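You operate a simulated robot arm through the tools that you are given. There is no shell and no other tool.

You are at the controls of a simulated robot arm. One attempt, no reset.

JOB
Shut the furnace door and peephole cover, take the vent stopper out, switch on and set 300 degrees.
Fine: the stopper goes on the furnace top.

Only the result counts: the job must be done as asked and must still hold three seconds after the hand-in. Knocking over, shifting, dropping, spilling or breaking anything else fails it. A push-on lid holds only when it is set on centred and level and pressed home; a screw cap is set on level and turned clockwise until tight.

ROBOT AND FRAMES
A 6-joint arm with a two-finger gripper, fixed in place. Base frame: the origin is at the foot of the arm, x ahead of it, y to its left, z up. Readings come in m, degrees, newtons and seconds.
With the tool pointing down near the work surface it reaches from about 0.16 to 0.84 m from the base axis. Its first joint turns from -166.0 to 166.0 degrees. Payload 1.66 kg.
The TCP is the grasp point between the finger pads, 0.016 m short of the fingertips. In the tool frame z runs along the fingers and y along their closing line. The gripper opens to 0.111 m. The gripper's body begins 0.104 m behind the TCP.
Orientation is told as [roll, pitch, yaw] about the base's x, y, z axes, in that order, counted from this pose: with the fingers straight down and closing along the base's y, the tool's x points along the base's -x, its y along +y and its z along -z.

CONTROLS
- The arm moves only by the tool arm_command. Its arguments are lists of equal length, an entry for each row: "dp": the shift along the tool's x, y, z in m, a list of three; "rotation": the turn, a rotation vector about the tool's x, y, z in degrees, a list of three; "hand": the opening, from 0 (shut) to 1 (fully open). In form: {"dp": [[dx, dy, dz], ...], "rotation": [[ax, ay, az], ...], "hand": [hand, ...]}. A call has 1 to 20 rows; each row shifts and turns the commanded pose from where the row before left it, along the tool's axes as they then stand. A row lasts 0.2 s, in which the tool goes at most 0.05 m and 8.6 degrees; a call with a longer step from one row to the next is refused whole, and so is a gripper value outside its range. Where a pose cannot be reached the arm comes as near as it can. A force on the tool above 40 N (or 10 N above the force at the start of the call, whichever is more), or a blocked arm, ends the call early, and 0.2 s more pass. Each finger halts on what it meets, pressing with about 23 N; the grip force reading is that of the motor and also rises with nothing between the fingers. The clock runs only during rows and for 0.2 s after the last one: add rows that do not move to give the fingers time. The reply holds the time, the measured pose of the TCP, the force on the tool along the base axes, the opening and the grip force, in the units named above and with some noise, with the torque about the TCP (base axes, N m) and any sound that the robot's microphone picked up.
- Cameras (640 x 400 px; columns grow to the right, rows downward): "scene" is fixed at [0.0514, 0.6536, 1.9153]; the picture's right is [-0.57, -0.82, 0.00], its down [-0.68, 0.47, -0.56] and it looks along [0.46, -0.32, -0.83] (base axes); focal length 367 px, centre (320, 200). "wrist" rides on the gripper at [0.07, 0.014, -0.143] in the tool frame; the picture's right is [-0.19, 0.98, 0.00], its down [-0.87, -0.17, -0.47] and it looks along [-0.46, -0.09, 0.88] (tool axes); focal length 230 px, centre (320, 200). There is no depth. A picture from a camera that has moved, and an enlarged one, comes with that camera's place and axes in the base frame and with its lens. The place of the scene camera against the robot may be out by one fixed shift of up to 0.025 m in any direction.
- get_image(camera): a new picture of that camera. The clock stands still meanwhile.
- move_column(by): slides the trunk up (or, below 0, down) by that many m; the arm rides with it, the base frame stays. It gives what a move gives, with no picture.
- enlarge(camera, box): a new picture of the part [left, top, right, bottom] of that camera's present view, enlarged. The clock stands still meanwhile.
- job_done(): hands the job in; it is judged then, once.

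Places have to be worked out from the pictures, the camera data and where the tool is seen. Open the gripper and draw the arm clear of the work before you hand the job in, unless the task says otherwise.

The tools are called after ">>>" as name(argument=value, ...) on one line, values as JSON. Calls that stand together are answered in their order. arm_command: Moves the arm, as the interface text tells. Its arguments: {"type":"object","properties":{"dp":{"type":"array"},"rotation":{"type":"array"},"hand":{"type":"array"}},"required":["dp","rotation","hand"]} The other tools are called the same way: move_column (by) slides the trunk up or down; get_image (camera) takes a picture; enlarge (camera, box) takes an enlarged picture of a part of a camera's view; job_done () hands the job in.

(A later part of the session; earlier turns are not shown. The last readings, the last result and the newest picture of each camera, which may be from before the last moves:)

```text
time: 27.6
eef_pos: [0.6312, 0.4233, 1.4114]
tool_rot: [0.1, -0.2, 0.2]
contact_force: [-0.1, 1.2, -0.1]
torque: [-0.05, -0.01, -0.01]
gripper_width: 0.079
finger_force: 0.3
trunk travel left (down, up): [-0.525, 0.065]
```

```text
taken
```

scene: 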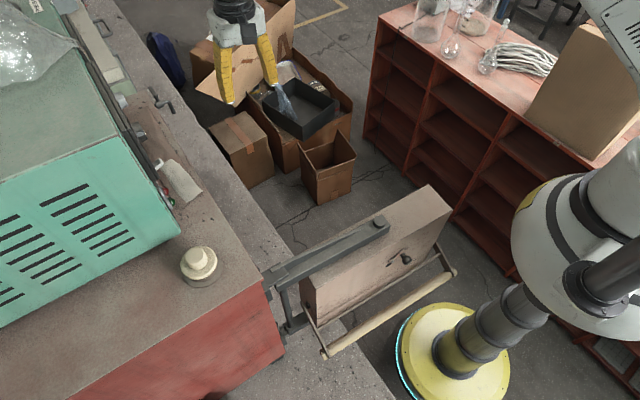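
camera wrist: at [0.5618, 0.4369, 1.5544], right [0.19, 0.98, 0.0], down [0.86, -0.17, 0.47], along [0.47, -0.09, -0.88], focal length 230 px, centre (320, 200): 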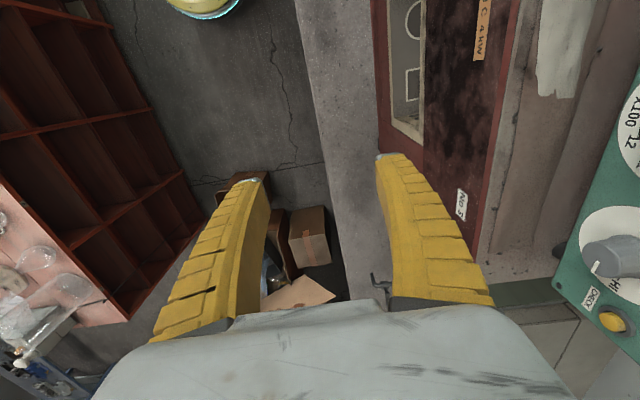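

The tool points straight down again. I rise and go above the stopper for a close look.

>>> arm_command(dp=[[0, 0, -0.045], [0, 0, -0.045], [0.02, 0, -0.04], [0.04, 0.02, 0], [0.04, 0.02, 0], [0.04, 0.02, 0], [0.04, 0.02, 0], [0.04, 0.02, 0], [0.04, 0.03, 0], [0.016, 0.03, 0], [0, 0, 0]], rotation=[[0, 0, 0], [0, 0, 0], [0, 0, 0], [0, 0, 0], [0, 0, 0], [0, 0, 0], [0, 0, 0], [0, 0, 0], [0, 0, 0], [0, 0, 0], [0, 0, 0]], hand=[0.7, 0.7, 0.7, 0.7, 0.7, 0.7, 0.7, 0.7, 0.7, 0.7, 0.7])

>>> get_image(camera="wrist")

>>> get_image(camera="scene")

```text
time: 30.0
eef_pos: [0.3532, 0.5793, 1.5418]
tool_rot: [0.3, -0.2, 0.2]
contact_force: [1.0, -0.5, 1.3]
torque: [0.04, -0.02, -0.01]
gripper_width: 0.0791
finger_force: 1.4
trunk travel left (down, up): [-0.525, 0.065]
```

```text
taken
camera wrist: at [0.2842, 0.5917, 1.6847], right [0.19, 0.98, 0.01], down [0.86, -0.17, 0.47], along [0.47, -0.08, -0.88], focal length 230 px, centre (320, 200)
```

wrist: 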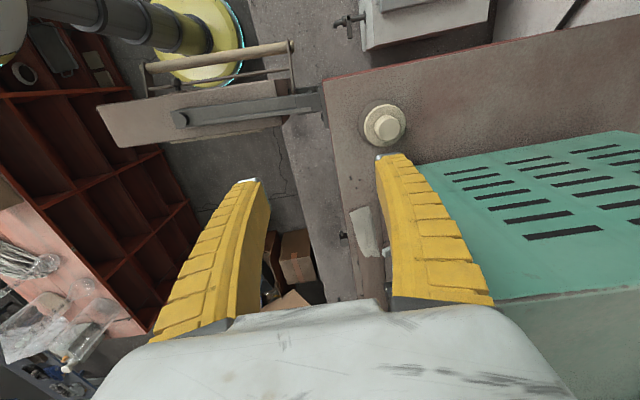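

```text
taken
```

scene: 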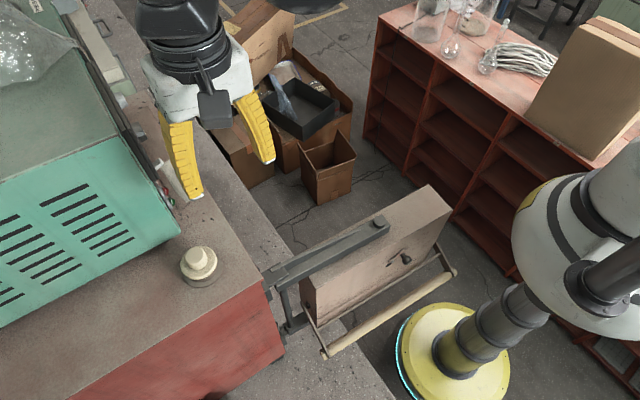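

I enlarge the stopper from above to judge its knob size and centre.

>>> enlarge(camera="wrist", box=[330, 80, 440, 170])

>>> enlarge(camera="scene", box=[150, 220, 250, 300])

>>> enlarge(camera="wrist", box=[90, 30, 350, 160])

```text
4.44 times, centred on (385, 125) of wrist
camera zoom: at [0.2842, 0.5917, 1.6847], right [0.19, 0.98, 0.01], down [0.86, -0.17, 0.47], along [0.47, -0.08, -0.88], focal length 1022 px, centre (31, 533)
```

zoom: 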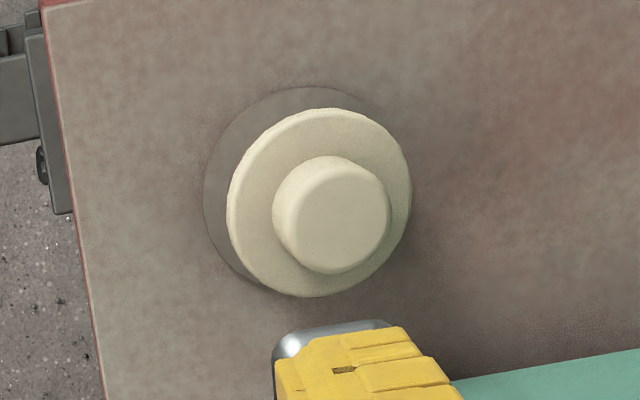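

```text
5.00 times, centred on (200, 260) of scene
camera zoom: at [0.0514, 0.6536, 1.9153], right [-0.57, -0.82, 0.0], down [-0.68, 0.47, -0.56], along [0.46, -0.32, -0.83], focal length 1834 px, centre (920, -100)
```

zoom: 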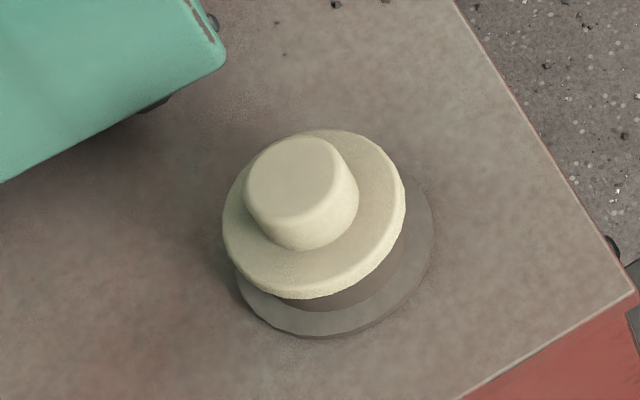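

```text
2.46 times, centred on (220, 95) of wrist
camera zoom: at [0.2842, 0.5917, 1.6847], right [0.19, 0.98, 0.01], down [0.86, -0.17, 0.47], along [0.47, -0.08, -0.88], focal length 566 px, centre (566, 458)
```

zoom: 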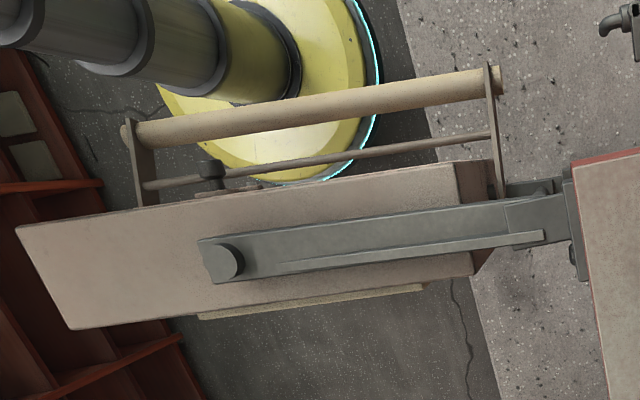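

The stopper's knob (Ø≈33 mm) centres at about (0.3615, 0.672), top near z 1.375. I move above it and descend partway, then check the alignment.

>>> arm_command(dp=[[-0.008, 0.031, 0], [0, 0.031, 0], [0, 0.031, 0], [0, 0, 0.04], [0, 0, 0.04], [0, 0, 0.03], [0, 0, 0.02], [0, 0, 0]], rotation=[[0, 0, 0], [0, 0, 0], [0, 0, 0], [0, 0, 0], [0, 0, 0], [0, 0, 0], [0, 0, 0], [0, 0, 0]], hand=[0.6, 0.6, 0.6, 0.6, 0.6, 0.6, 0.6, 0.6])

>>> get_image(camera="wrist")

>>> enlarge(camera="scene", box=[120, 190, 280, 300])

```text
time: 31.8
eef_pos: [0.3623, 0.6753, 1.4103]
tool_rot: [0.3, -0.1, 0.2]
contact_force: [-0.3, 0.5, -0.4]
torque: [0.04, 0.02, 0.02]
gripper_width: 0.0686
finger_force: 1.1
trunk travel left (down, up): [-0.525, 0.065]
```

```text
taken
camera wrist: at [0.2925, 0.6876, 1.5538], right [0.19, 0.98, 0.01], down [0.86, -0.17, 0.47], along [0.47, -0.08, -0.88], focal length 230 px, centre (320, 200)
```

wrist: 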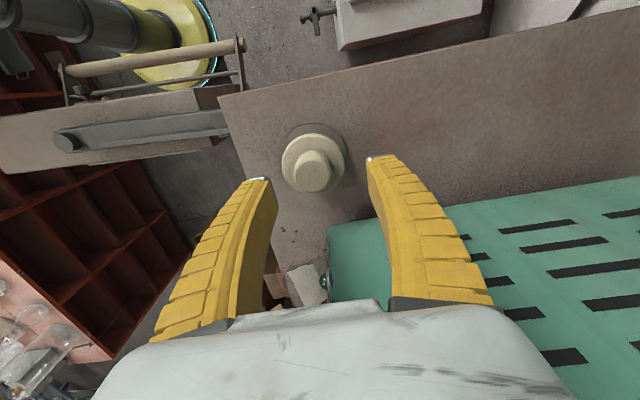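

```text
3.64 times, centred on (200, 245) of scene
camera zoom: at [0.0514, 0.6536, 1.9153], right [-0.57, -0.82, 0.0], down [-0.68, 0.47, -0.56], along [0.46, -0.32, -0.83], focal length 1334 px, centre (756, 36)
```

zoom: 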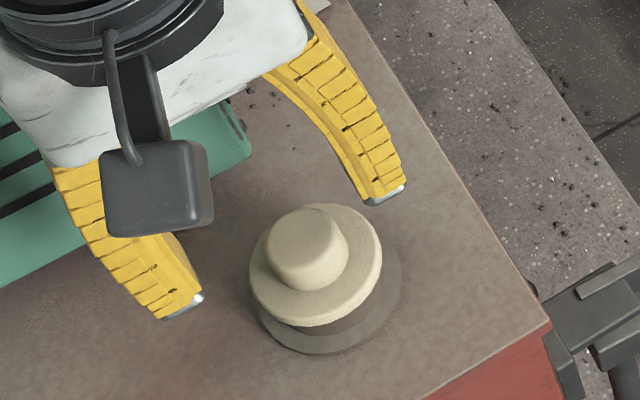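

Parallax confirms the knob top at z≈1.375, centre (0.362, 0.672). I shift 3 mm, lower so the tips stop just above the flange, and close.

>>> arm_command(dp=[[0, -0.003, 0.015], [0, 0, 0.015], [0, 0, 0.009], [0, 0, 0], [0, 0, 0], [0, 0, 0], [0, 0, 0]], rotation=[[0, 0, 0], [0, 0, 0], [0, 0, 0], [0, 0, 0], [0, 0, 0], [0, 0, 0], [0, 0, 0]], hand=[0.6, 0.6, 0.6, 0.6, 0.2, 0.2, 0.2])

>>> get_image(camera="wrist")

>>> enlarge(camera="scene", box=[120, 190, 280, 300])

```text
time: 33.4
eef_pos: [0.3629, 0.671, 1.3733]
tool_rot: [0.2, -0.4, 0.2]
contact_force: [3.0, 4.6, 16.2]
torque: [0.25, -0.07, -0.03]
gripper_width: 0.048
finger_force: 22.7
trunk travel left (down, up): [-0.525, 0.065]
```

```text
taken
camera wrist: at [0.2932, 0.6836, 1.5165], right [0.19, 0.98, 0.01], down [0.86, -0.17, 0.47], along [0.47, -0.08, -0.88], focal length 230 px, centre (320, 200)
```

wrist: 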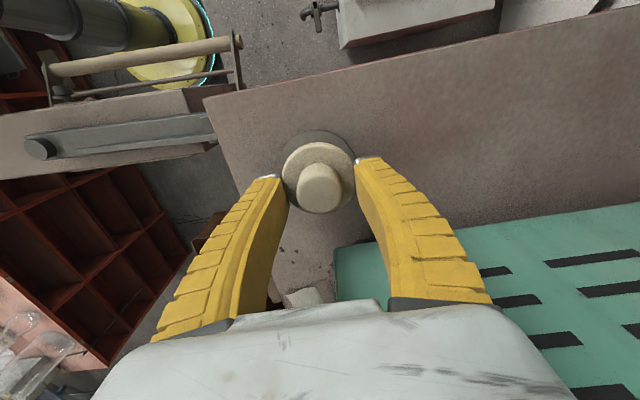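

```text
3.64 times, centred on (200, 245) of scene
camera zoom: at [0.0514, 0.6536, 1.9153], right [-0.57, -0.82, 0.0], down [-0.68, 0.47, -0.56], along [0.46, -0.32, -0.83], focal length 1334 px, centre (756, 36)
```

zoom: 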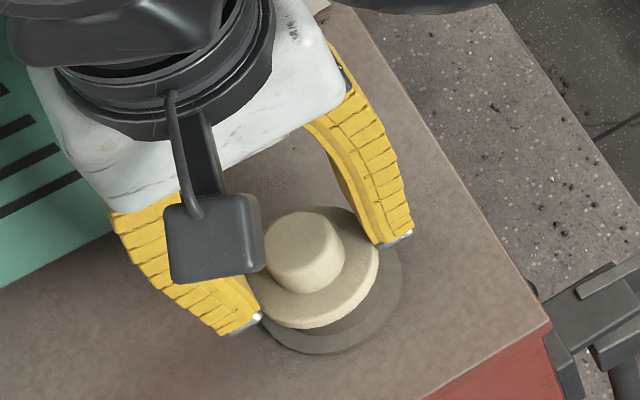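

The fingers stopped at 48 mm on the flange rim rather than the knob. I open, rise 7 mm and close on the knob itself.

>>> arm_command(dp=[[0, 0, 0], [0, 0, -0.007], [0, 0, 0], [0, 0, 0], [0, 0, 0], [0, 0, 0]], rotation=[[0, 0, 0], [0, 0, 0], [0, 0, 0], [0, 0, 0], [0, 0, 0], [0, 0, 0]], hand=[0.6, 0.6, 0.6, 0.2, 0.2, 0.2])

>>> get_image(camera="wrist")

>>> enlarge(camera="scene", box=[120, 190, 280, 300])

```text
time: 34.8
eef_pos: [0.3635, 0.672, 1.3804]
tool_rot: [0.3, -0.3, 0.2]
contact_force: [-0.3, 1.1, 5.5]
torque: [0.0, 0.05, 0.0]
gripper_width: 0.0261
finger_force: 23.0
trunk travel left (down, up): [-0.525, 0.065]
```

```text
taken
camera wrist: at [0.2934, 0.6837, 1.5236], right [0.19, 0.98, 0.01], down [0.86, -0.17, 0.47], along [0.47, -0.08, -0.88], focal length 230 px, centre (320, 200)
```

wrist: 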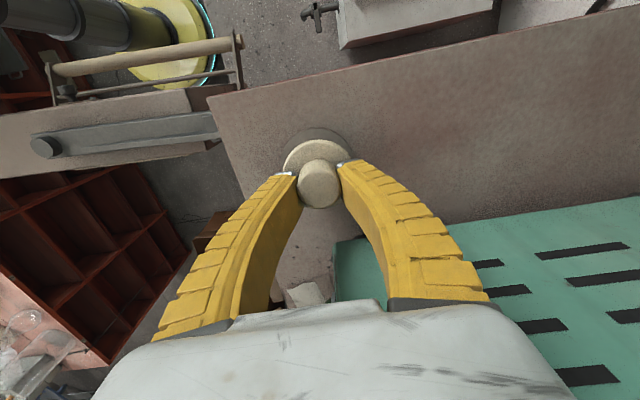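

```text
3.64 times, centred on (200, 245) of scene
camera zoom: at [0.0514, 0.6536, 1.9153], right [-0.57, -0.82, 0.0], down [-0.68, 0.47, -0.56], along [0.46, -0.32, -0.83], focal length 1334 px, centre (756, 36)
```

zoom: 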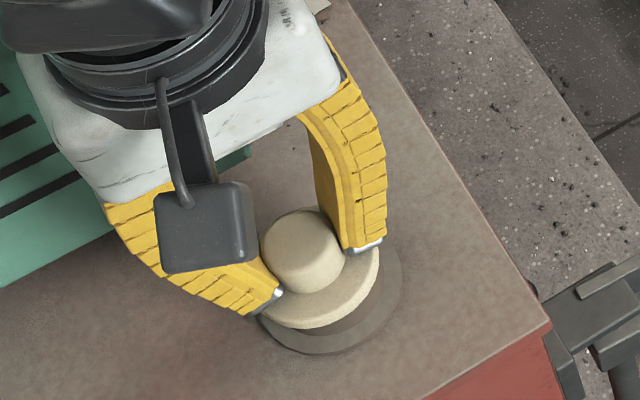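

The knob is now gripped at 26 mm width. I lift slowly and look at what comes out.

>>> arm_command(dp=[[0, 0, -0.01], [0, 0, -0.01], [0, 0, -0.02], [0, 0, -0.03], [0, 0, -0.03], [0, 0, 0]], rotation=[[0, 0, 0], [0, 0, 0], [0, 0, 0], [0, 0, 0], [0, 0, 0], [0, 0, 0]], hand=[0.15, 0.15, 0.15, 0.15, 0.15, 0.15])

>>> get_image(camera="wrist")

>>> enlarge(camera="scene", box=[120, 170, 300, 300])

```text
time: 36.2
eef_pos: [0.3641, 0.6703, 1.4814]
tool_rot: [0.3, -0.1, 0.2]
contact_force: [0.0, -0.6, -0.5]
torque: [0.04, 0.01, -0.03]
gripper_width: 0.0244
finger_force: 22.9
trunk travel left (down, up): [-0.525, 0.065]
```

```text
taken
camera wrist: at [0.2934, 0.6837, 1.6235], right [0.19, 0.98, 0.0], down [0.86, -0.17, 0.47], along [0.47, -0.08, -0.88], focal length 230 px, centre (320, 200)
```

wrist: 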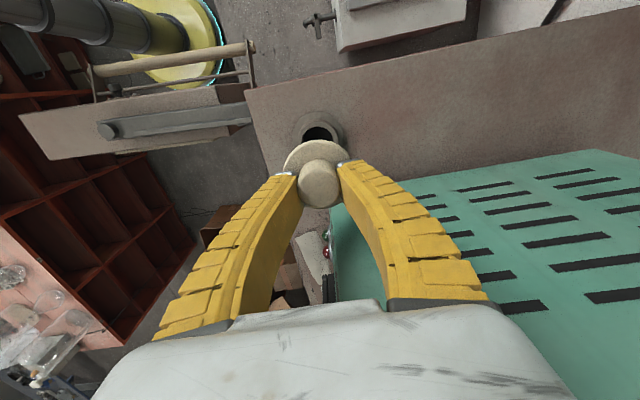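

```text
3.08 times, centred on (210, 235) of scene
camera zoom: at [0.0514, 0.6536, 1.9153], right [-0.57, -0.82, 0.0], down [-0.68, 0.47, -0.56], along [0.46, -0.32, -0.83], focal length 1128 px, centre (658, 92)
```

zoom: 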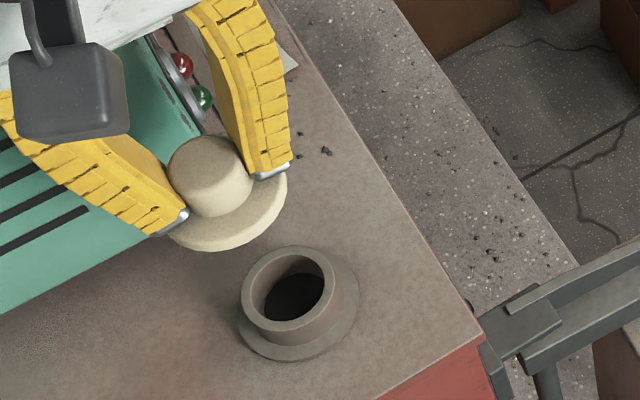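

The stopper is out and the vent is open. I carry it to a free spot on the furnace top behind the vent, near (0.345, 0.755), and lower it partway.

>>> arm_command(dp=[[0, 0, -0.02], [0.01, 0.03, 0], [0.009, 0.03, 0], [0, 0.025, 0], [0, 0, 0.03], [0, 0, 0.03], [0, 0, 0.02], [0, 0, 0]], rotation=[[0, 0, 0], [0, 0, 0], [0, 0, 0], [0, 0, 0], [0, 0, 0], [0, 0, 0], [0, 0, 0], [0, 0, 0]], hand=[0.15, 0.15, 0.15, 0.15, 0.15, 0.15, 0.15, 0.15])

>>> get_image(camera="wrist")

>>> enlarge(camera="scene", box=[80, 190, 300, 330])

```text
time: 38.0
eef_pos: [0.3424, 0.7251, 1.4166]
tool_rot: [0.3, -0.1, 0.2]
contact_force: [0.5, 0.3, -0.7]
torque: [0.05, -0.02, 0.0]
gripper_width: 0.0243
finger_force: 22.7
out of reach, approached as far as the arm can: row 3, 4
trunk travel left (down, up): [-0.525, 0.065]
```

```text
taken
camera wrist: at [0.2727, 0.7366, 1.5608], right [0.19, 0.98, 0.01], down [0.86, -0.17, 0.47], along [0.47, -0.08, -0.88], focal length 230 px, centre (320, 200)
```

wrist: 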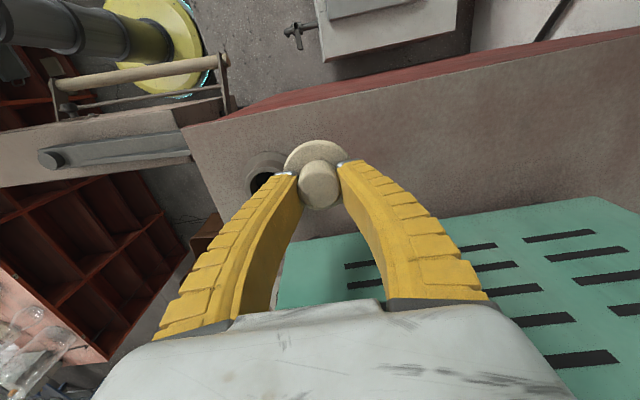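

```text
2.86 times, centred on (190, 260) of scene
camera zoom: at [0.0514, 0.6536, 1.9153], right [-0.57, -0.82, 0.0], down [-0.68, 0.47, -0.56], along [0.46, -0.32, -0.83], focal length 1048 px, centre (691, 29)
```

zoom: 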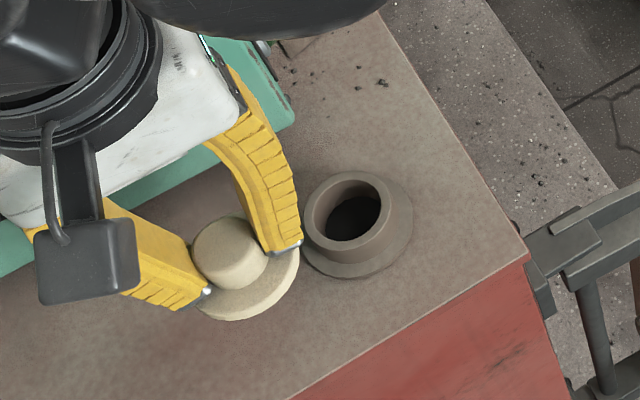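

The arm hit its reach limit at y 0.725, which is a little close to the vent collar. I raise the trunk by 0.06 to gain reach, as the wrist rides above the shoulder.

>>> move_column(by=0.06)

>>> arm_command(dp=[[0, 0, 0.03], [0, 0.01, 0.03], [0, 0.01, 0], [0, 0.01, 0], [0, 0, 0]], rotation=[[0, 0, 0], [0, 0, 0], [0, 0, 0], [0, 0, 0], [0, 0, 0]], hand=[0.15, 0.15, 0.15, 0.15, 0.15])

>>> enlarge(camera="scene", box=[80, 190, 300, 330])

```text
time: 39.0
eef_pos: [0.3432, 0.7264, 1.478]
tool_rot: [0.3, 0.0, 0.2]
contact_force: [-0.3, -0.7, -0.3]
torque: [0.02, -0.03, -0.05]
gripper_width: 0.0244
finger_force: 23.0
trunk travel left (down, up): [-0.585, 0.005]
```

```text
time: 40.2
eef_pos: [0.3429, 0.7535, 1.4182]
tool_rot: [0.3, -0.2, 0.1]
contact_force: [0.0, 1.0, -0.2]
torque: [0.02, 0.03, -0.01]
gripper_width: 0.0242
finger_force: 22.5
trunk travel left (down, up): [-0.585, 0.005]
```

```text
2.86 times, centred on (190, 260) of scene
camera zoom: at [0.0514, 0.6536, 1.9153], right [-0.57, -0.82, 0.0], down [-0.68, 0.47, -0.56], along [0.46, -0.32, -0.83], focal length 1048 px, centre (691, 29)
```

zoom: 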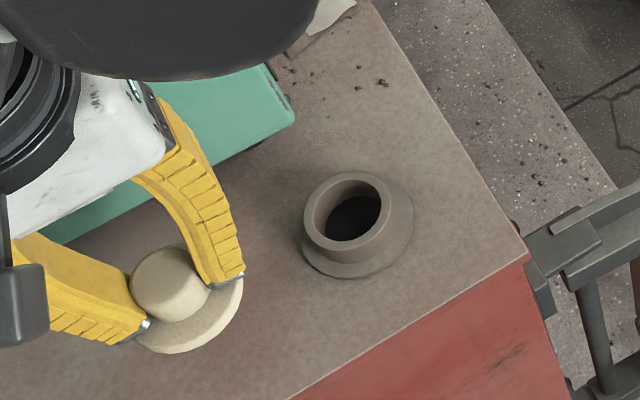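

At y 0.7535 there's good clearance. I lower in small steps, watching the force for contact.

>>> arm_command(dp=[[0, 0, 0.008], [0, 0, 0.006], [0, 0, 0.005], [0, 0, 0.003], [0, 0, 0]], rotation=[[0, 0, 0], [0, 0, 0], [0, 0, 0], [0, 0, 0], [0, 0, 0]], hand=[0.15, 0.15, 0.15, 0.15, 0.15])

>>> get_image(camera="wrist")

>>> enlarge(camera="scene", box=[80, 190, 300, 330])

```text
time: 41.4
eef_pos: [0.3418, 0.7557, 1.3951]
tool_rot: [0.3, 0.0, 0.1]
contact_force: [-1.1, -0.2, -0.7]
torque: [0.02, 0.0, -0.03]
gripper_width: 0.0239
finger_force: 23.4
trunk travel left (down, up): [-0.585, 0.005]
```

```text
taken
camera wrist: at [0.2731, 0.7674, 1.5389], right [0.19, 0.98, 0.0], down [0.86, -0.17, 0.47], along [0.47, -0.08, -0.88], focal length 230 px, centre (320, 200)
```

wrist: 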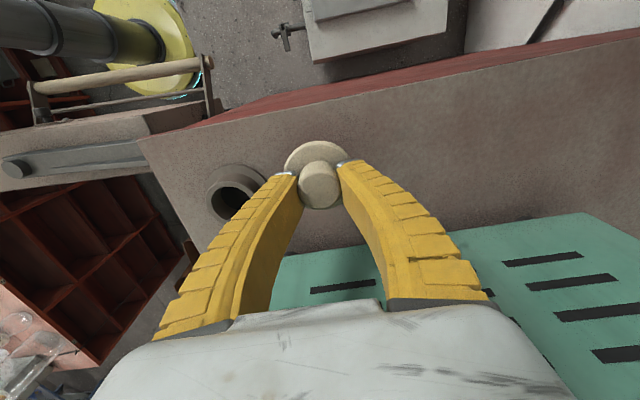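

```text
2.86 times, centred on (190, 260) of scene
camera zoom: at [0.0514, 0.6536, 1.9153], right [-0.57, -0.82, 0.0], down [-0.68, 0.47, -0.56], along [0.46, -0.32, -0.83], focal length 1048 px, centre (691, 29)
```

zoom: 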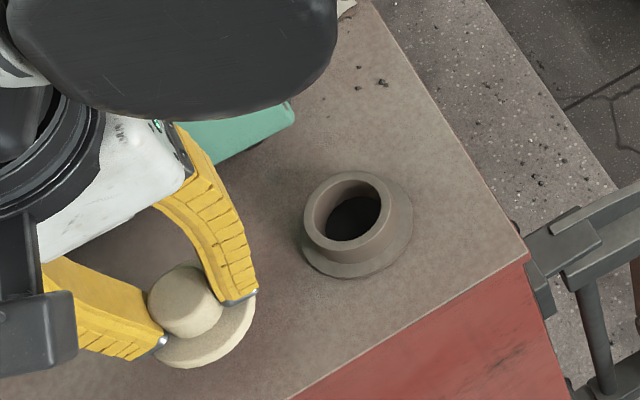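

Not touching yet at z 1.395. I keep lowering by 3 mm steps.

>>> arm_command(dp=[[0, 0, 0.003], [0, 0, 0.003], [0, 0, 0.003], [0, 0, 0]], rotation=[[0, 0, 0], [0, 0, 0], [0, 0, 0], [0, 0, 0]], hand=[0.15, 0.15, 0.15, 0.15])

>>> enlarge(camera="scene", box=[80, 240, 220, 330])

```text
time: 42.4
eef_pos: [0.3436, 0.7553, 1.3878]
tool_rot: [0.4, -0.2, 0.3]
contact_force: [0.3, 0.1, -1.2]
torque: [0.02, -0.05, -0.01]
gripper_width: 0.0236
finger_force: 23.3
trunk travel left (down, up): [-0.585, 0.005]
```

```text
4.44 times, centred on (150, 285) of scene
camera zoom: at [0.0514, 0.6536, 1.9153], right [-0.57, -0.82, 0.0], down [-0.68, 0.47, -0.56], along [0.46, -0.32, -0.83], focal length 1630 px, centre (1076, -178)
```

zoom: 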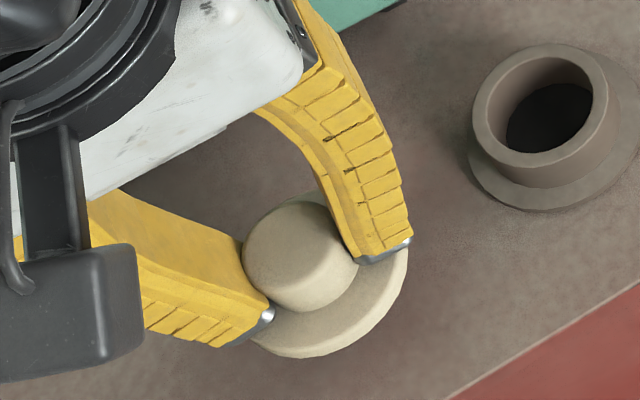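

Still no contact at z 1.388; I continue down carefully.

>>> arm_command(dp=[[0, 0, 0.003], [0, 0, 0.002], [0, 0, 0.002], [0, 0, 0]], rotation=[[0, 0, 0], [0, 0, 0], [0, 0, 0], [0, 0, 0]], hand=[0.15, 0.15, 0.15, 0.15])

```text
time: 43.4
eef_pos: [0.343, 0.7553, 1.3796]
tool_rot: [0.2, -0.2, 0.3]
contact_force: [0.3, 0.1, -1.3]
torque: [-0.01, -0.01, 0.01]
gripper_width: 0.0234
finger_force: 23.3
trunk travel left (down, up): [-0.585, 0.005]
```

>>> enlarge(camera="scene", box=[80, 240, 220, 330])

>>> arm_command(dp=[[0, 0, 0.003], [0, 0, 0.002], [0, 0, 0.002], [0, 0, 0]], rotation=[[0, 0, 0], [0, 0, 0], [0, 0, 0], [0, 0, 0]], hand=[0.15, 0.15, 0.15, 0.15])

```text
4.44 times, centred on (150, 285) of scene
camera zoom: at [0.0514, 0.6536, 1.9153], right [-0.57, -0.82, 0.0], down [-0.68, 0.47, -0.56], along [0.46, -0.32, -0.83], focal length 1630 px, centre (1076, -178)
```

zoom: 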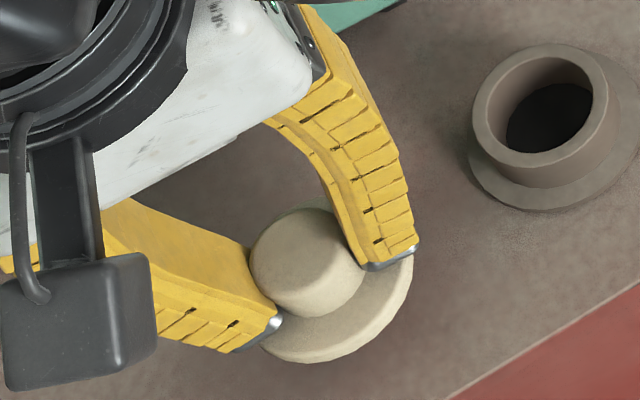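

```text
time: 44.4
eef_pos: [0.342, 0.7547, 1.3734]
tool_rot: [0.3, -0.2, 0.2]
contact_force: [1.6, 4.9, 17.2]
torque: [0.11, -0.11, 0.0]
gripper_width: 0.0259
finger_force: 22.8
trunk travel left (down, up): [-0.585, 0.005]
```

Contact: 17 N upward, so the stopper stands on the furnace top. I ease up 1 mm, open the fingers and rise.

>>> arm_command(dp=[[0, 0, -0.001], [0, 0, 0], [0, 0, 0], [0, 0, 0], [0, 0, -0.02], [0, 0, -0.04], [0, 0, -0.04], [0, 0, 0]], rotation=[[0, 0, 0], [0, 0, 0], [0, 0, 0], [0, 0, 0], [0, 0, 0], [0, 0, 0], [0, 0, 0], [0, 0, 0]], hand=[0.15, 0.35, 0.55, 0.55, 0.55, 0.55, 0.55, 0.55])

>>> get_image(camera="wrist")

>>> enlarge(camera="scene", box=[80, 190, 300, 330])

```text
time: 46.2
eef_pos: [0.3401, 0.7475, 1.4704]
tool_rot: [0.2, -0.1, 0.3]
contact_force: [-0.2, 0.0, -0.6]
torque: [-0.01, 0.01, -0.04]
gripper_width: 0.0626
finger_force: 1.3
out of reach, approached as far as the arm can: row 7
trunk travel left (down, up): [-0.585, 0.005]
```

```text
taken
camera wrist: at [0.2712, 0.7602, 1.6144], right [0.19, 0.98, 0.0], down [0.87, -0.17, 0.47], along [0.47, -0.08, -0.88], focal length 230 px, centre (320, 200)
```

wrist: 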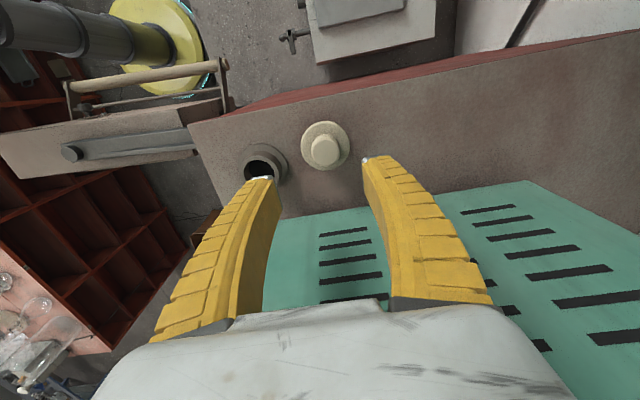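

```text
2.86 times, centred on (190, 260) of scene
camera zoom: at [0.0514, 0.6536, 1.9153], right [-0.57, -0.82, 0.0], down [-0.68, 0.47, -0.56], along [0.46, -0.32, -0.83], focal length 1048 px, centre (691, 29)
```

zoom: 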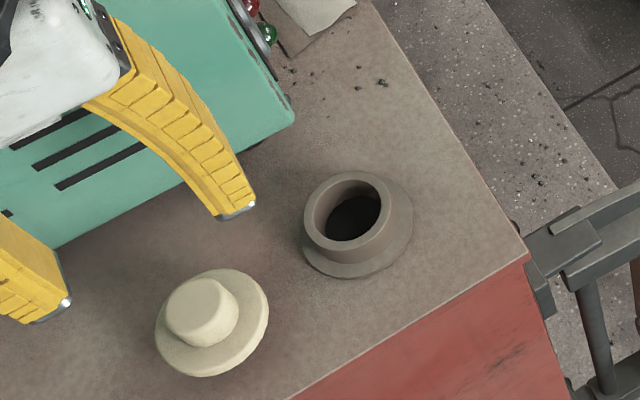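

The stopper stands upright on the furnace top beside the open vent. Now I go to the -x side of the open door and tilt the tool to view its outer face and the peephole cover.

>>> arm_command(dp=[[0.0, -0.035, -0.02], [0.02, -0.039, 0], [0.022, -0.039, 0], [0.022, -0.039, 0], [0.022, -0.039, 0], [0.022, -0.039, 0], [0.022, -0.039, 0], [0.022, -0.039, 0], [0.022, -0.039, 0], [0.022, -0.039, 0], [0.022, 0, 0], [0, 0, 0], [0, 0, 0], [0, 0, 0], [0, 0, 0], [0, 0, 0], [0, 0, 0], [0, 0, 0]], rotation=[[0, 0, 0], [0, 0, 0], [0, 0, 0], [0, 0, 0], [0, 0, 0], [0, 0, 0], [0, 0, 0], [0, 0, 0], [0, 0, 0], [0, 0, 0], [0, 0, 0], [0, -7.5, 0], [0, -7.5, 0], [0, -7.5, 0], [0, -7.5, 0], [0, -7.5, 0], [0, -7.5, 0], [0, 0, 0]], hand=[0.5, 0.5, 0.5, 0.5, 0.5, 0.5, 0.5, 0.5, 0.5, 0.5, 0.5, 0.5, 0.5, 0.5, 0.5, 0.5, 0.5, 0.5])

>>> get_image(camera="wrist")

>>> get_image(camera="scene")

```text
time: 48.0
eef_pos: [0.2328, 0.5101, 1.4585]
tool_rot: [0.2, -0.3, -1.6]
contact_force: [-0.1, -0.5, 0.1]
torque: [0.02, 0.04, -0.01]
gripper_width: 0.0577
finger_force: 1.2
trunk travel left (down, up): [-0.585, 0.005]
stopped in row 9: the arm was blocked; the commanded pose is now the measured one
```

```text
taken
camera wrist: at [0.1633, 0.5248, 1.6017], right [0.21, 0.98, 0.01], down [0.86, -0.19, 0.47], along [0.46, -0.1, -0.88], focal length 230 px, centre (320, 200)
```

wrist: 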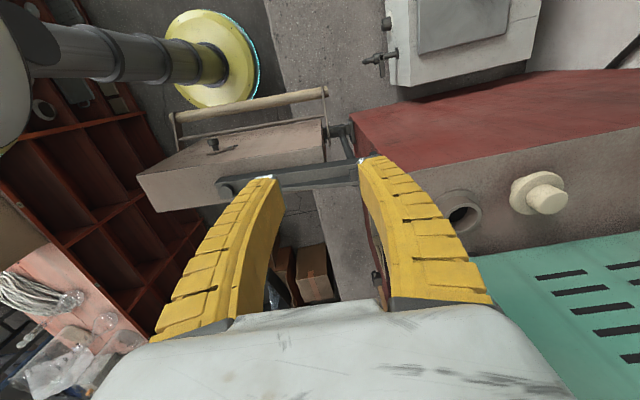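

```text
taken
```

scene: 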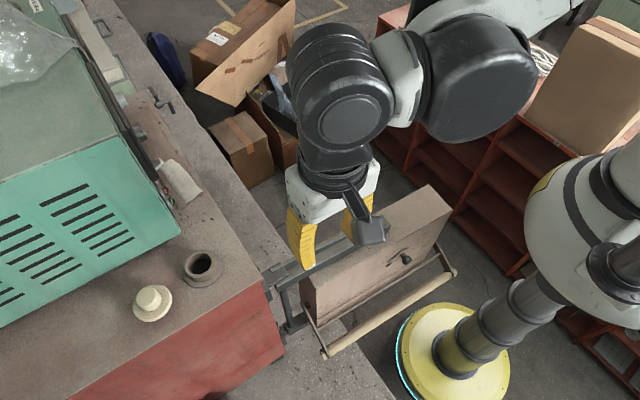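

The arm reported blocked with no tool force, perhaps a joint lag near the end of reach. I try a gentle straight move to see whether it goes on.

>>> arm_command(dp=[[0, -0.01, 0], [0, -0.02, 0], [0, -0.02, 0], [0, -0.02, 0], [0, 0, 0]], rotation=[[0, 0, 0], [0, 0, 0], [0, 0, 0], [0, 0, 0], [0, 0, 0]], hand=[0.5, 0.5, 0.5, 0.5, 0.5])

>>> get_image(camera="scene")

```text
time: 49.2
eef_pos: [0.2284, 0.4382, 1.4599]
tool_rot: [0.2, -0.2, -1.2]
contact_force: [0.3, -0.3, -0.1]
torque: [-0.02, 0.0, 0.01]
gripper_width: 0.0576
finger_force: 1.4
trunk travel left (down, up): [-0.585, 0.005]
```

```text
taken
```

scene: 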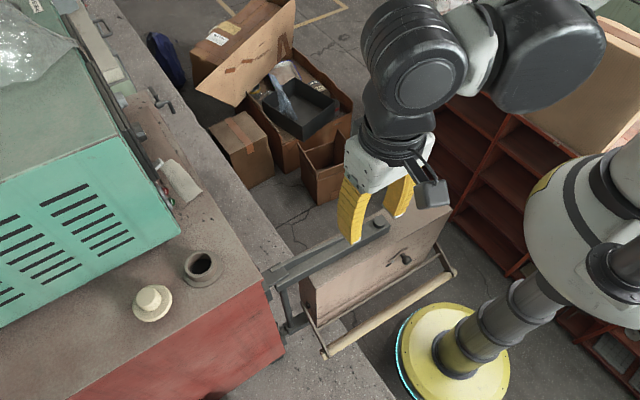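

That moved fine. I now move toward -x in small steps while tilting to view the door's outer face.

>>> arm_command(dp=[[0.02, 0, 0], [0.02, 0, 0], [0.02, 0, 0], [0.02, 0, 0], [0.02, 0, 0], [0, 0, 0], [0, 0, 0], [0, 0, 0], [0, 0, 0], [0, 0, 0], [0, 0, 0], [0, 0, 0]], rotation=[[0, 0, 0], [0, 0, 0], [0, 0, 0], [0, 0, 0], [0, 0, 0], [0, -7, 0], [0, -7, 0], [0, -7, 0], [0, -7, 0], [0, -7, 0], [0, -7, 0], [0, 0, 0]], hand=[0.5, 0.5, 0.5, 0.5, 0.5, 0.5, 0.5, 0.5, 0.5, 0.5, 0.5, 0.5])

>>> get_image(camera="scene")

>>> get_image(camera="wrist")

```text
time: 51.1
eef_pos: [0.1947, 0.3952, 1.4653]
tool_rot: [0.3, -22.2, -10.9]
contact_force: [0.2, -0.1, -0.5]
torque: [0.02, 0.0, -0.03]
gripper_width: 0.0576
finger_force: 1.1
trunk travel left (down, up): [-0.585, 0.005]
stopped in row 9: the arm was blocked; the commanded pose is now the measured one
```

```text
taken
```

scene: 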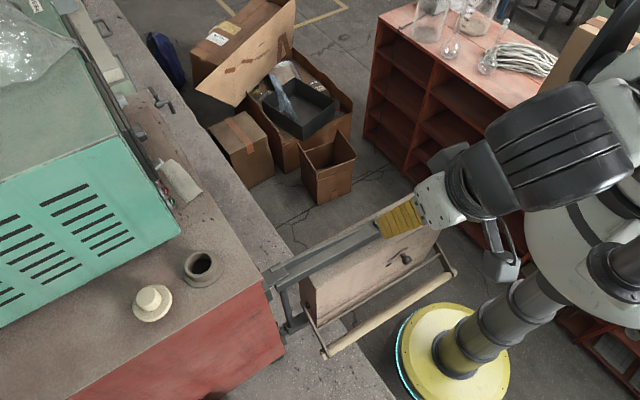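

```text
taken
camera wrist: at [0.0816, 0.43, 1.5715], right [0.36, 0.93, 0.08], down [0.58, -0.28, 0.76], along [0.73, -0.23, -0.64], focal length 230 px, centre (320, 200)
```

wrist: 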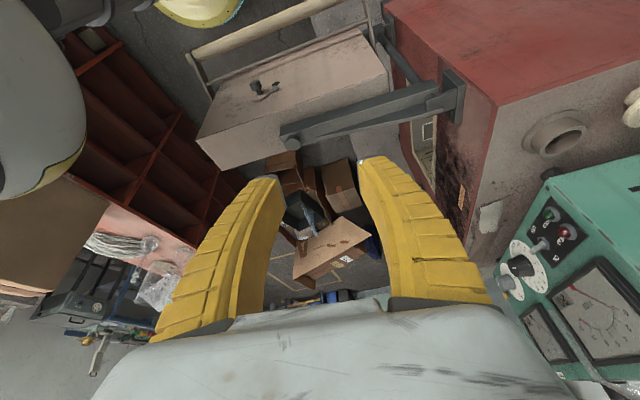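

The pose is constrained near the base axis, but the picture already shows the door's outer face. I enlarge it.

>>> enlarge(camera="wrist", box=[180, 0, 420, 170])

>>> enlarge(camera="wrist", box=[230, 60, 300, 110])

>>> enlarge(camera="scene", box=[360, 220, 460, 300])

```text
2.35 times, centred on (300, 85) of wrist
camera zoom: at [0.0816, 0.43, 1.5715], right [0.36, 0.93, 0.08], down [0.58, -0.28, 0.76], along [0.73, -0.23, -0.64], focal length 541 px, centre (367, 471)
```

zoom: 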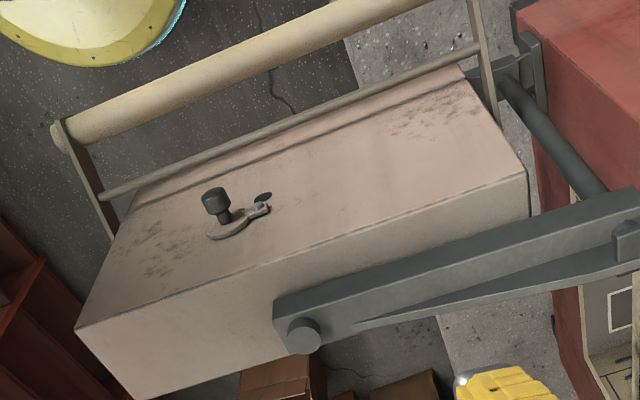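

```text
8.00 times, centred on (265, 85) of wrist
camera zoom: at [0.0816, 0.43, 1.5715], right [0.36, 0.93, 0.08], down [0.58, -0.28, 0.76], along [0.73, -0.23, -0.64], focal length 1841 px, centre (760, 1120)
```

zoom: 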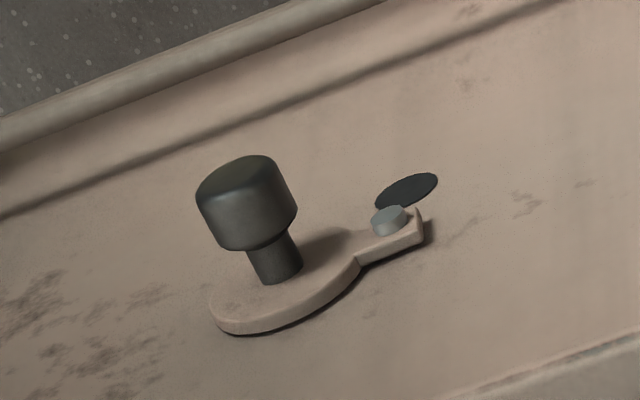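

```text
5.00 times, centred on (410, 260) of scene
camera zoom: at [0.0514, 0.6536, 1.9153], right [-0.57, -0.82, 0.0], down [-0.68, 0.47, -0.56], along [0.46, -0.32, -0.83], focal length 1834 px, centre (-130, -100)
```

zoom: 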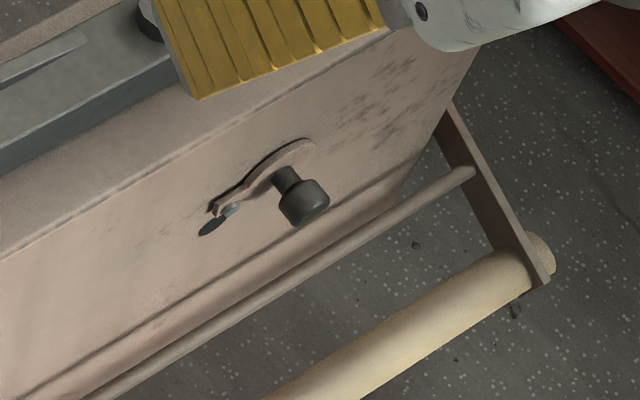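

The peephole cover is a teardrop plate with a black knob, pivoted on a rivet above the hole and swung up sideways toward the free end; it must turn down over the hole. I'll close the door first, so I restore the tool to straight down.

>>> arm_command(dp=[[0, 0, 0], [0, 0, 0], [0, 0, 0], [0, 0, 0], [0, 0, 0], [0, 0, 0], [0, 0, 0]], rotation=[[0, 5.6, 0], [0, 5.6, 0], [0, 5.5, 0], [0, 5.5, 0], [0, 0, -5.5], [0, 0, -5.4], [0, 0, 0]], hand=[0, 0, 0, 0, 0, 0, 0])

>>> get_image(camera="scene")

```text
time: 52.7
eef_pos: [0.1927, 0.4052, 1.4625]
tool_rot: [0.3, -0.1, 0.4]
contact_force: [-1.4, 0.0, 0.0]
torque: [0.03, -0.01, 0.01]
gripper_width: 0.0
finger_force: 22.9
trunk travel left (down, up): [-0.585, 0.005]
```

```text
taken
```

scene: 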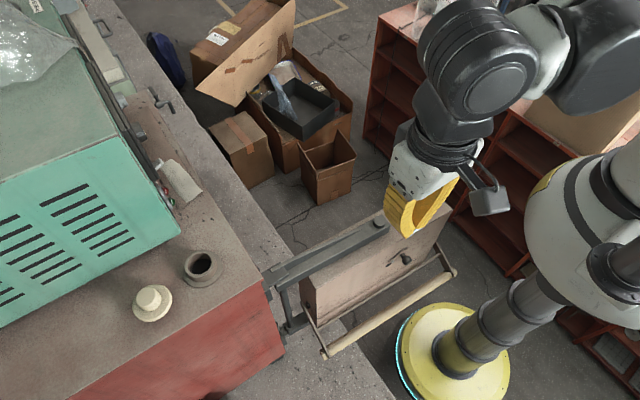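

The tool is straight down, fingers shut, beside the door's top. I move to the free-end side at about (0.175, 0.21) at this height first.

>>> arm_command(dp=[[0.002, -0.03, 0], [0.002, -0.03, 0], [0.003, -0.03, 0], [0.003, -0.03, 0], [0.003, -0.03, 0], [0.003, -0.03, 0], [0.002, -0.015, 0], [0, 0, 0]], rotation=[[0, 0, 0], [0, 0, 0], [0, 0, 0], [0, 0, 0], [0, 0, 0], [0, 0, 0], [0, 0, 0], [0, 0, 0]], hand=[0, 0, 0, 0, 0, 0, 0, 0])

>>> get_image(camera="scene")

>>> get_image(camera="wrist")

```text
time: 54.5
eef_pos: [0.179, 0.2118, 1.4631]
tool_rot: [0.2, -0.1, 0.5]
contact_force: [1.3, 0.6, 0.6]
torque: [-0.02, 0.03, -0.03]
gripper_width: 0.0
finger_force: 22.6
trunk travel left (down, up): [-0.585, 0.005]
```

```text
taken
```

scene: 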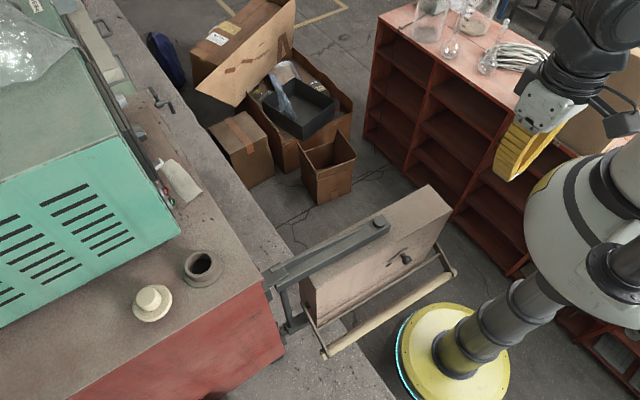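

```text
taken
camera wrist: at [0.1097, 0.2234, 1.606], right [0.18, 0.98, 0.0], down [0.87, -0.16, 0.47], along [0.47, -0.08, -0.88], focal length 230 px, centre (320, 200)
```

wrist: 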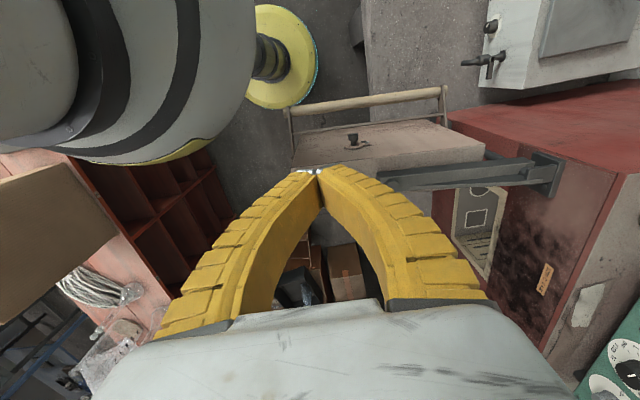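

The robot's own shoulder is near here, so I'll push the door closer to the hinge instead, at y≈0.36 (clear of the peephole parts). I go there and descend beside the outer face.

>>> arm_command(dp=[[0, 0.03, 0], [-0.002, 0.04, 0], [-0.002, 0.04, 0], [-0.002, 0.038, 0], [0, 0, 0.03], [0, 0, 0.04], [0, 0, 0.04], [0, 0, 0.04], [0, 0, 0]], rotation=[[0, 0, 0], [0, 0, 0], [0, 0, 0], [0, 0, 0], [0, 0, 0], [0, 0, 0], [0, 0, 0], [0, 0, 0], [0, 0, 0]], hand=[0, 0, 0, 0, 0, 0, 0, 0, 0])

>>> get_image(camera="scene")

>>> get_image(camera="wrist")

```text
time: 56.5
eef_pos: [0.182, 0.358, 1.3122]
tool_rot: [0.2, -0.2, 0.6]
contact_force: [-0.3, -0.5, -0.8]
torque: [-0.01, 0.0, -0.01]
gripper_width: 0.0
finger_force: 23.0
trunk travel left (down, up): [-0.585, 0.005]
```

```text
taken
```

scene: 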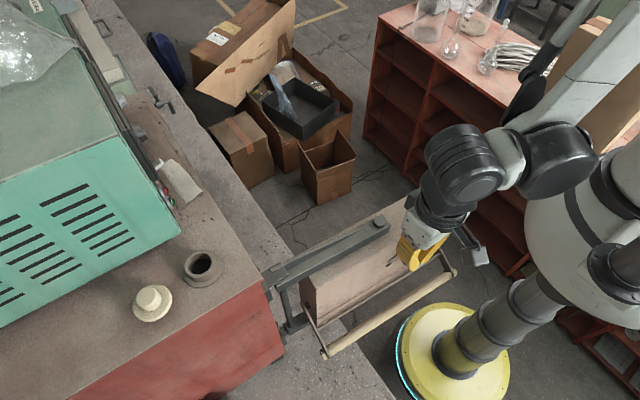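

```text
taken
camera wrist: at [0.1133, 0.3705, 1.4552], right [0.18, 0.98, 0.01], down [0.87, -0.16, 0.47], along [0.47, -0.08, -0.88], focal length 230 px, centre (320, 200)
```

wrist: 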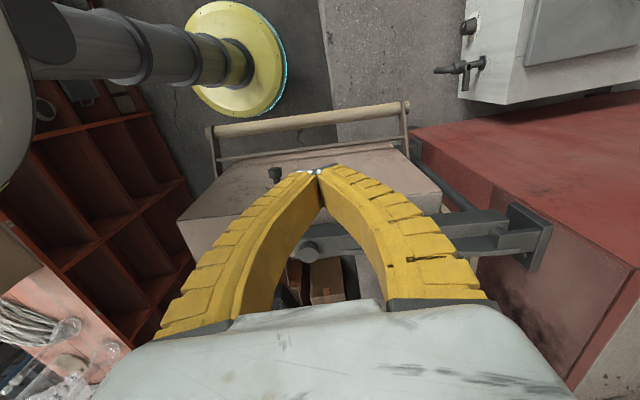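

Clear so far at z 1.31. I enlarge the wrist view to check the knob and door face relative to the fingertips.

>>> enlarge(camera="wrist", box=[170, 80, 470, 270])

>>> enlarge(camera="scene", box=[280, 160, 480, 320])

```text
2.11 times, centred on (320, 175) of wrist
camera zoom: at [0.1133, 0.3705, 1.4552], right [0.18, 0.98, 0.01], down [0.87, -0.16, 0.47], along [0.47, -0.08, -0.88], focal length 484 px, centre (320, 253)
```

zoom: 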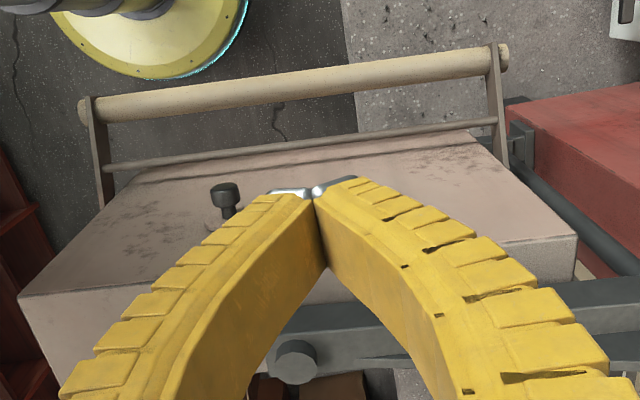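

```text
2.50 times, centred on (380, 240) of scene
camera zoom: at [0.0514, 0.6536, 1.9153], right [-0.57, -0.82, 0.0], down [-0.68, 0.47, -0.56], along [0.46, -0.32, -0.83], focal length 917 px, centre (170, 100)
```

zoom: 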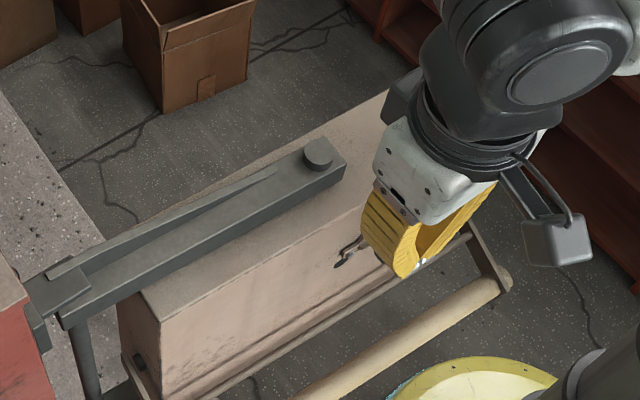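

The estimates agree: the door top is at z≈1.20 and its outer face runs from (0.27, 0.50) to (0.243, 0.155), with the knob at y≈0.295. I lower to z≈1.15 beside the face.

>>> arm_command(dp=[[0, 0.012, 0.03], [0, 0, 0.04], [0, 0, 0.04], [0, 0, 0.04], [0, 0, 0.01], [0, 0, 0]], rotation=[[0, 0, 0], [0, 0, 0], [0, 0, 0], [0, 0, 0], [0, 0, 0], [0, 0, 0]], hand=[0, 0, 0, 0, 0, 0])

>>> get_image(camera="wrist")

>>> get_image(camera="scene")

```text
time: 57.9
eef_pos: [0.2115, 0.443, 1.2259]
tool_rot: [0.2, -0.1, 0.5]
contact_force: [-0.6, -0.2, 0.4]
torque: [-0.01, -0.02, -0.02]
gripper_width: 0.0001
finger_force: 23.0
out of reach, approached as far as the arm can: row 1, 2, 3, 4, 5
trunk travel left (down, up): [-0.585, 0.005]
```

```text
taken
camera wrist: at [0.1429, 0.4556, 1.3697], right [0.18, 0.98, 0.0], down [0.87, -0.16, 0.47], along [0.46, -0.08, -0.88], focal length 230 px, centre (320, 200)
```

wrist: 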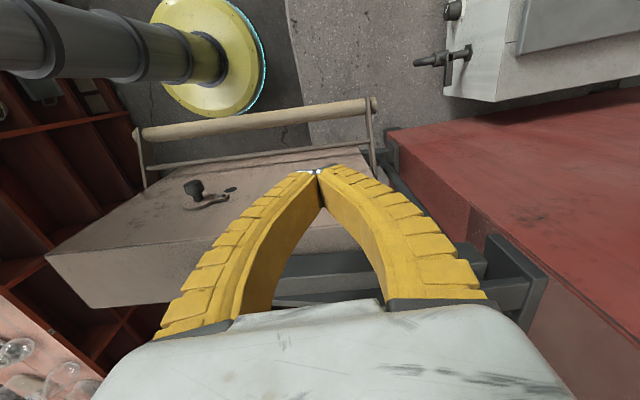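

```text
taken
```

scene: 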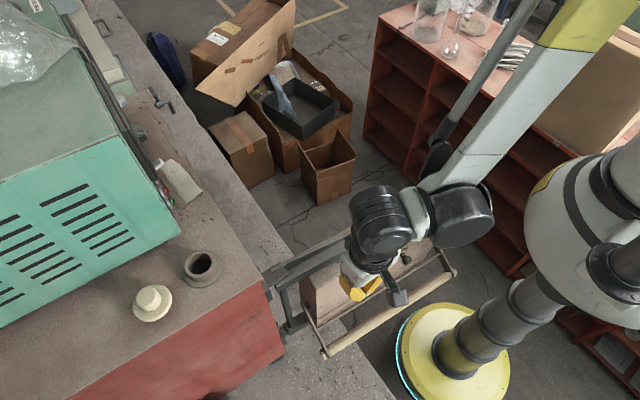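

The arm ran into its fold limit, drifting to y 0.44 at z 1.226 without touching. I go back up to about (0.19, 0.37, 1.36) and lower the trunk instead.

>>> arm_command(dp=[[0.01, -0.015, -0.03], [0.01, -0.03, -0.035], [0, -0.028, -0.035], [0, 0, -0.035], [0, 0, 0]], rotation=[[0, 0, 0], [0, 0, 0], [0, 0, 0], [0, 0, 0], [0, 0, 0]], hand=[0, 0, 0, 0, 0])

>>> get_image(camera="scene")

```text
time: 59.1
eef_pos: [0.1978, 0.3746, 1.3603]
tool_rot: [0.3, -0.1, -0.3]
contact_force: [-0.5, 0.0, 0.2]
torque: [0.01, -0.02, 0.0]
gripper_width: 0.0002
finger_force: 23.1
trunk travel left (down, up): [-0.585, 0.005]
```

```text
taken
```

scene: 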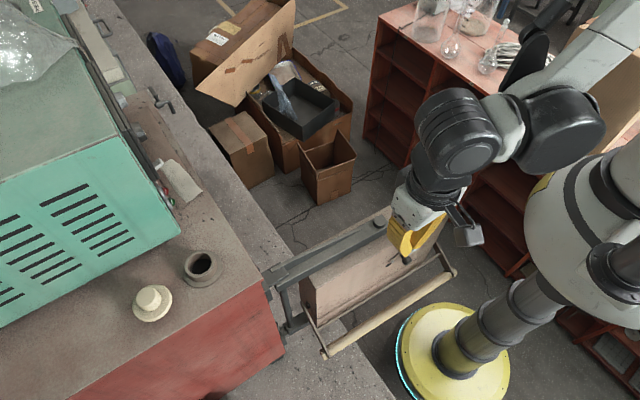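

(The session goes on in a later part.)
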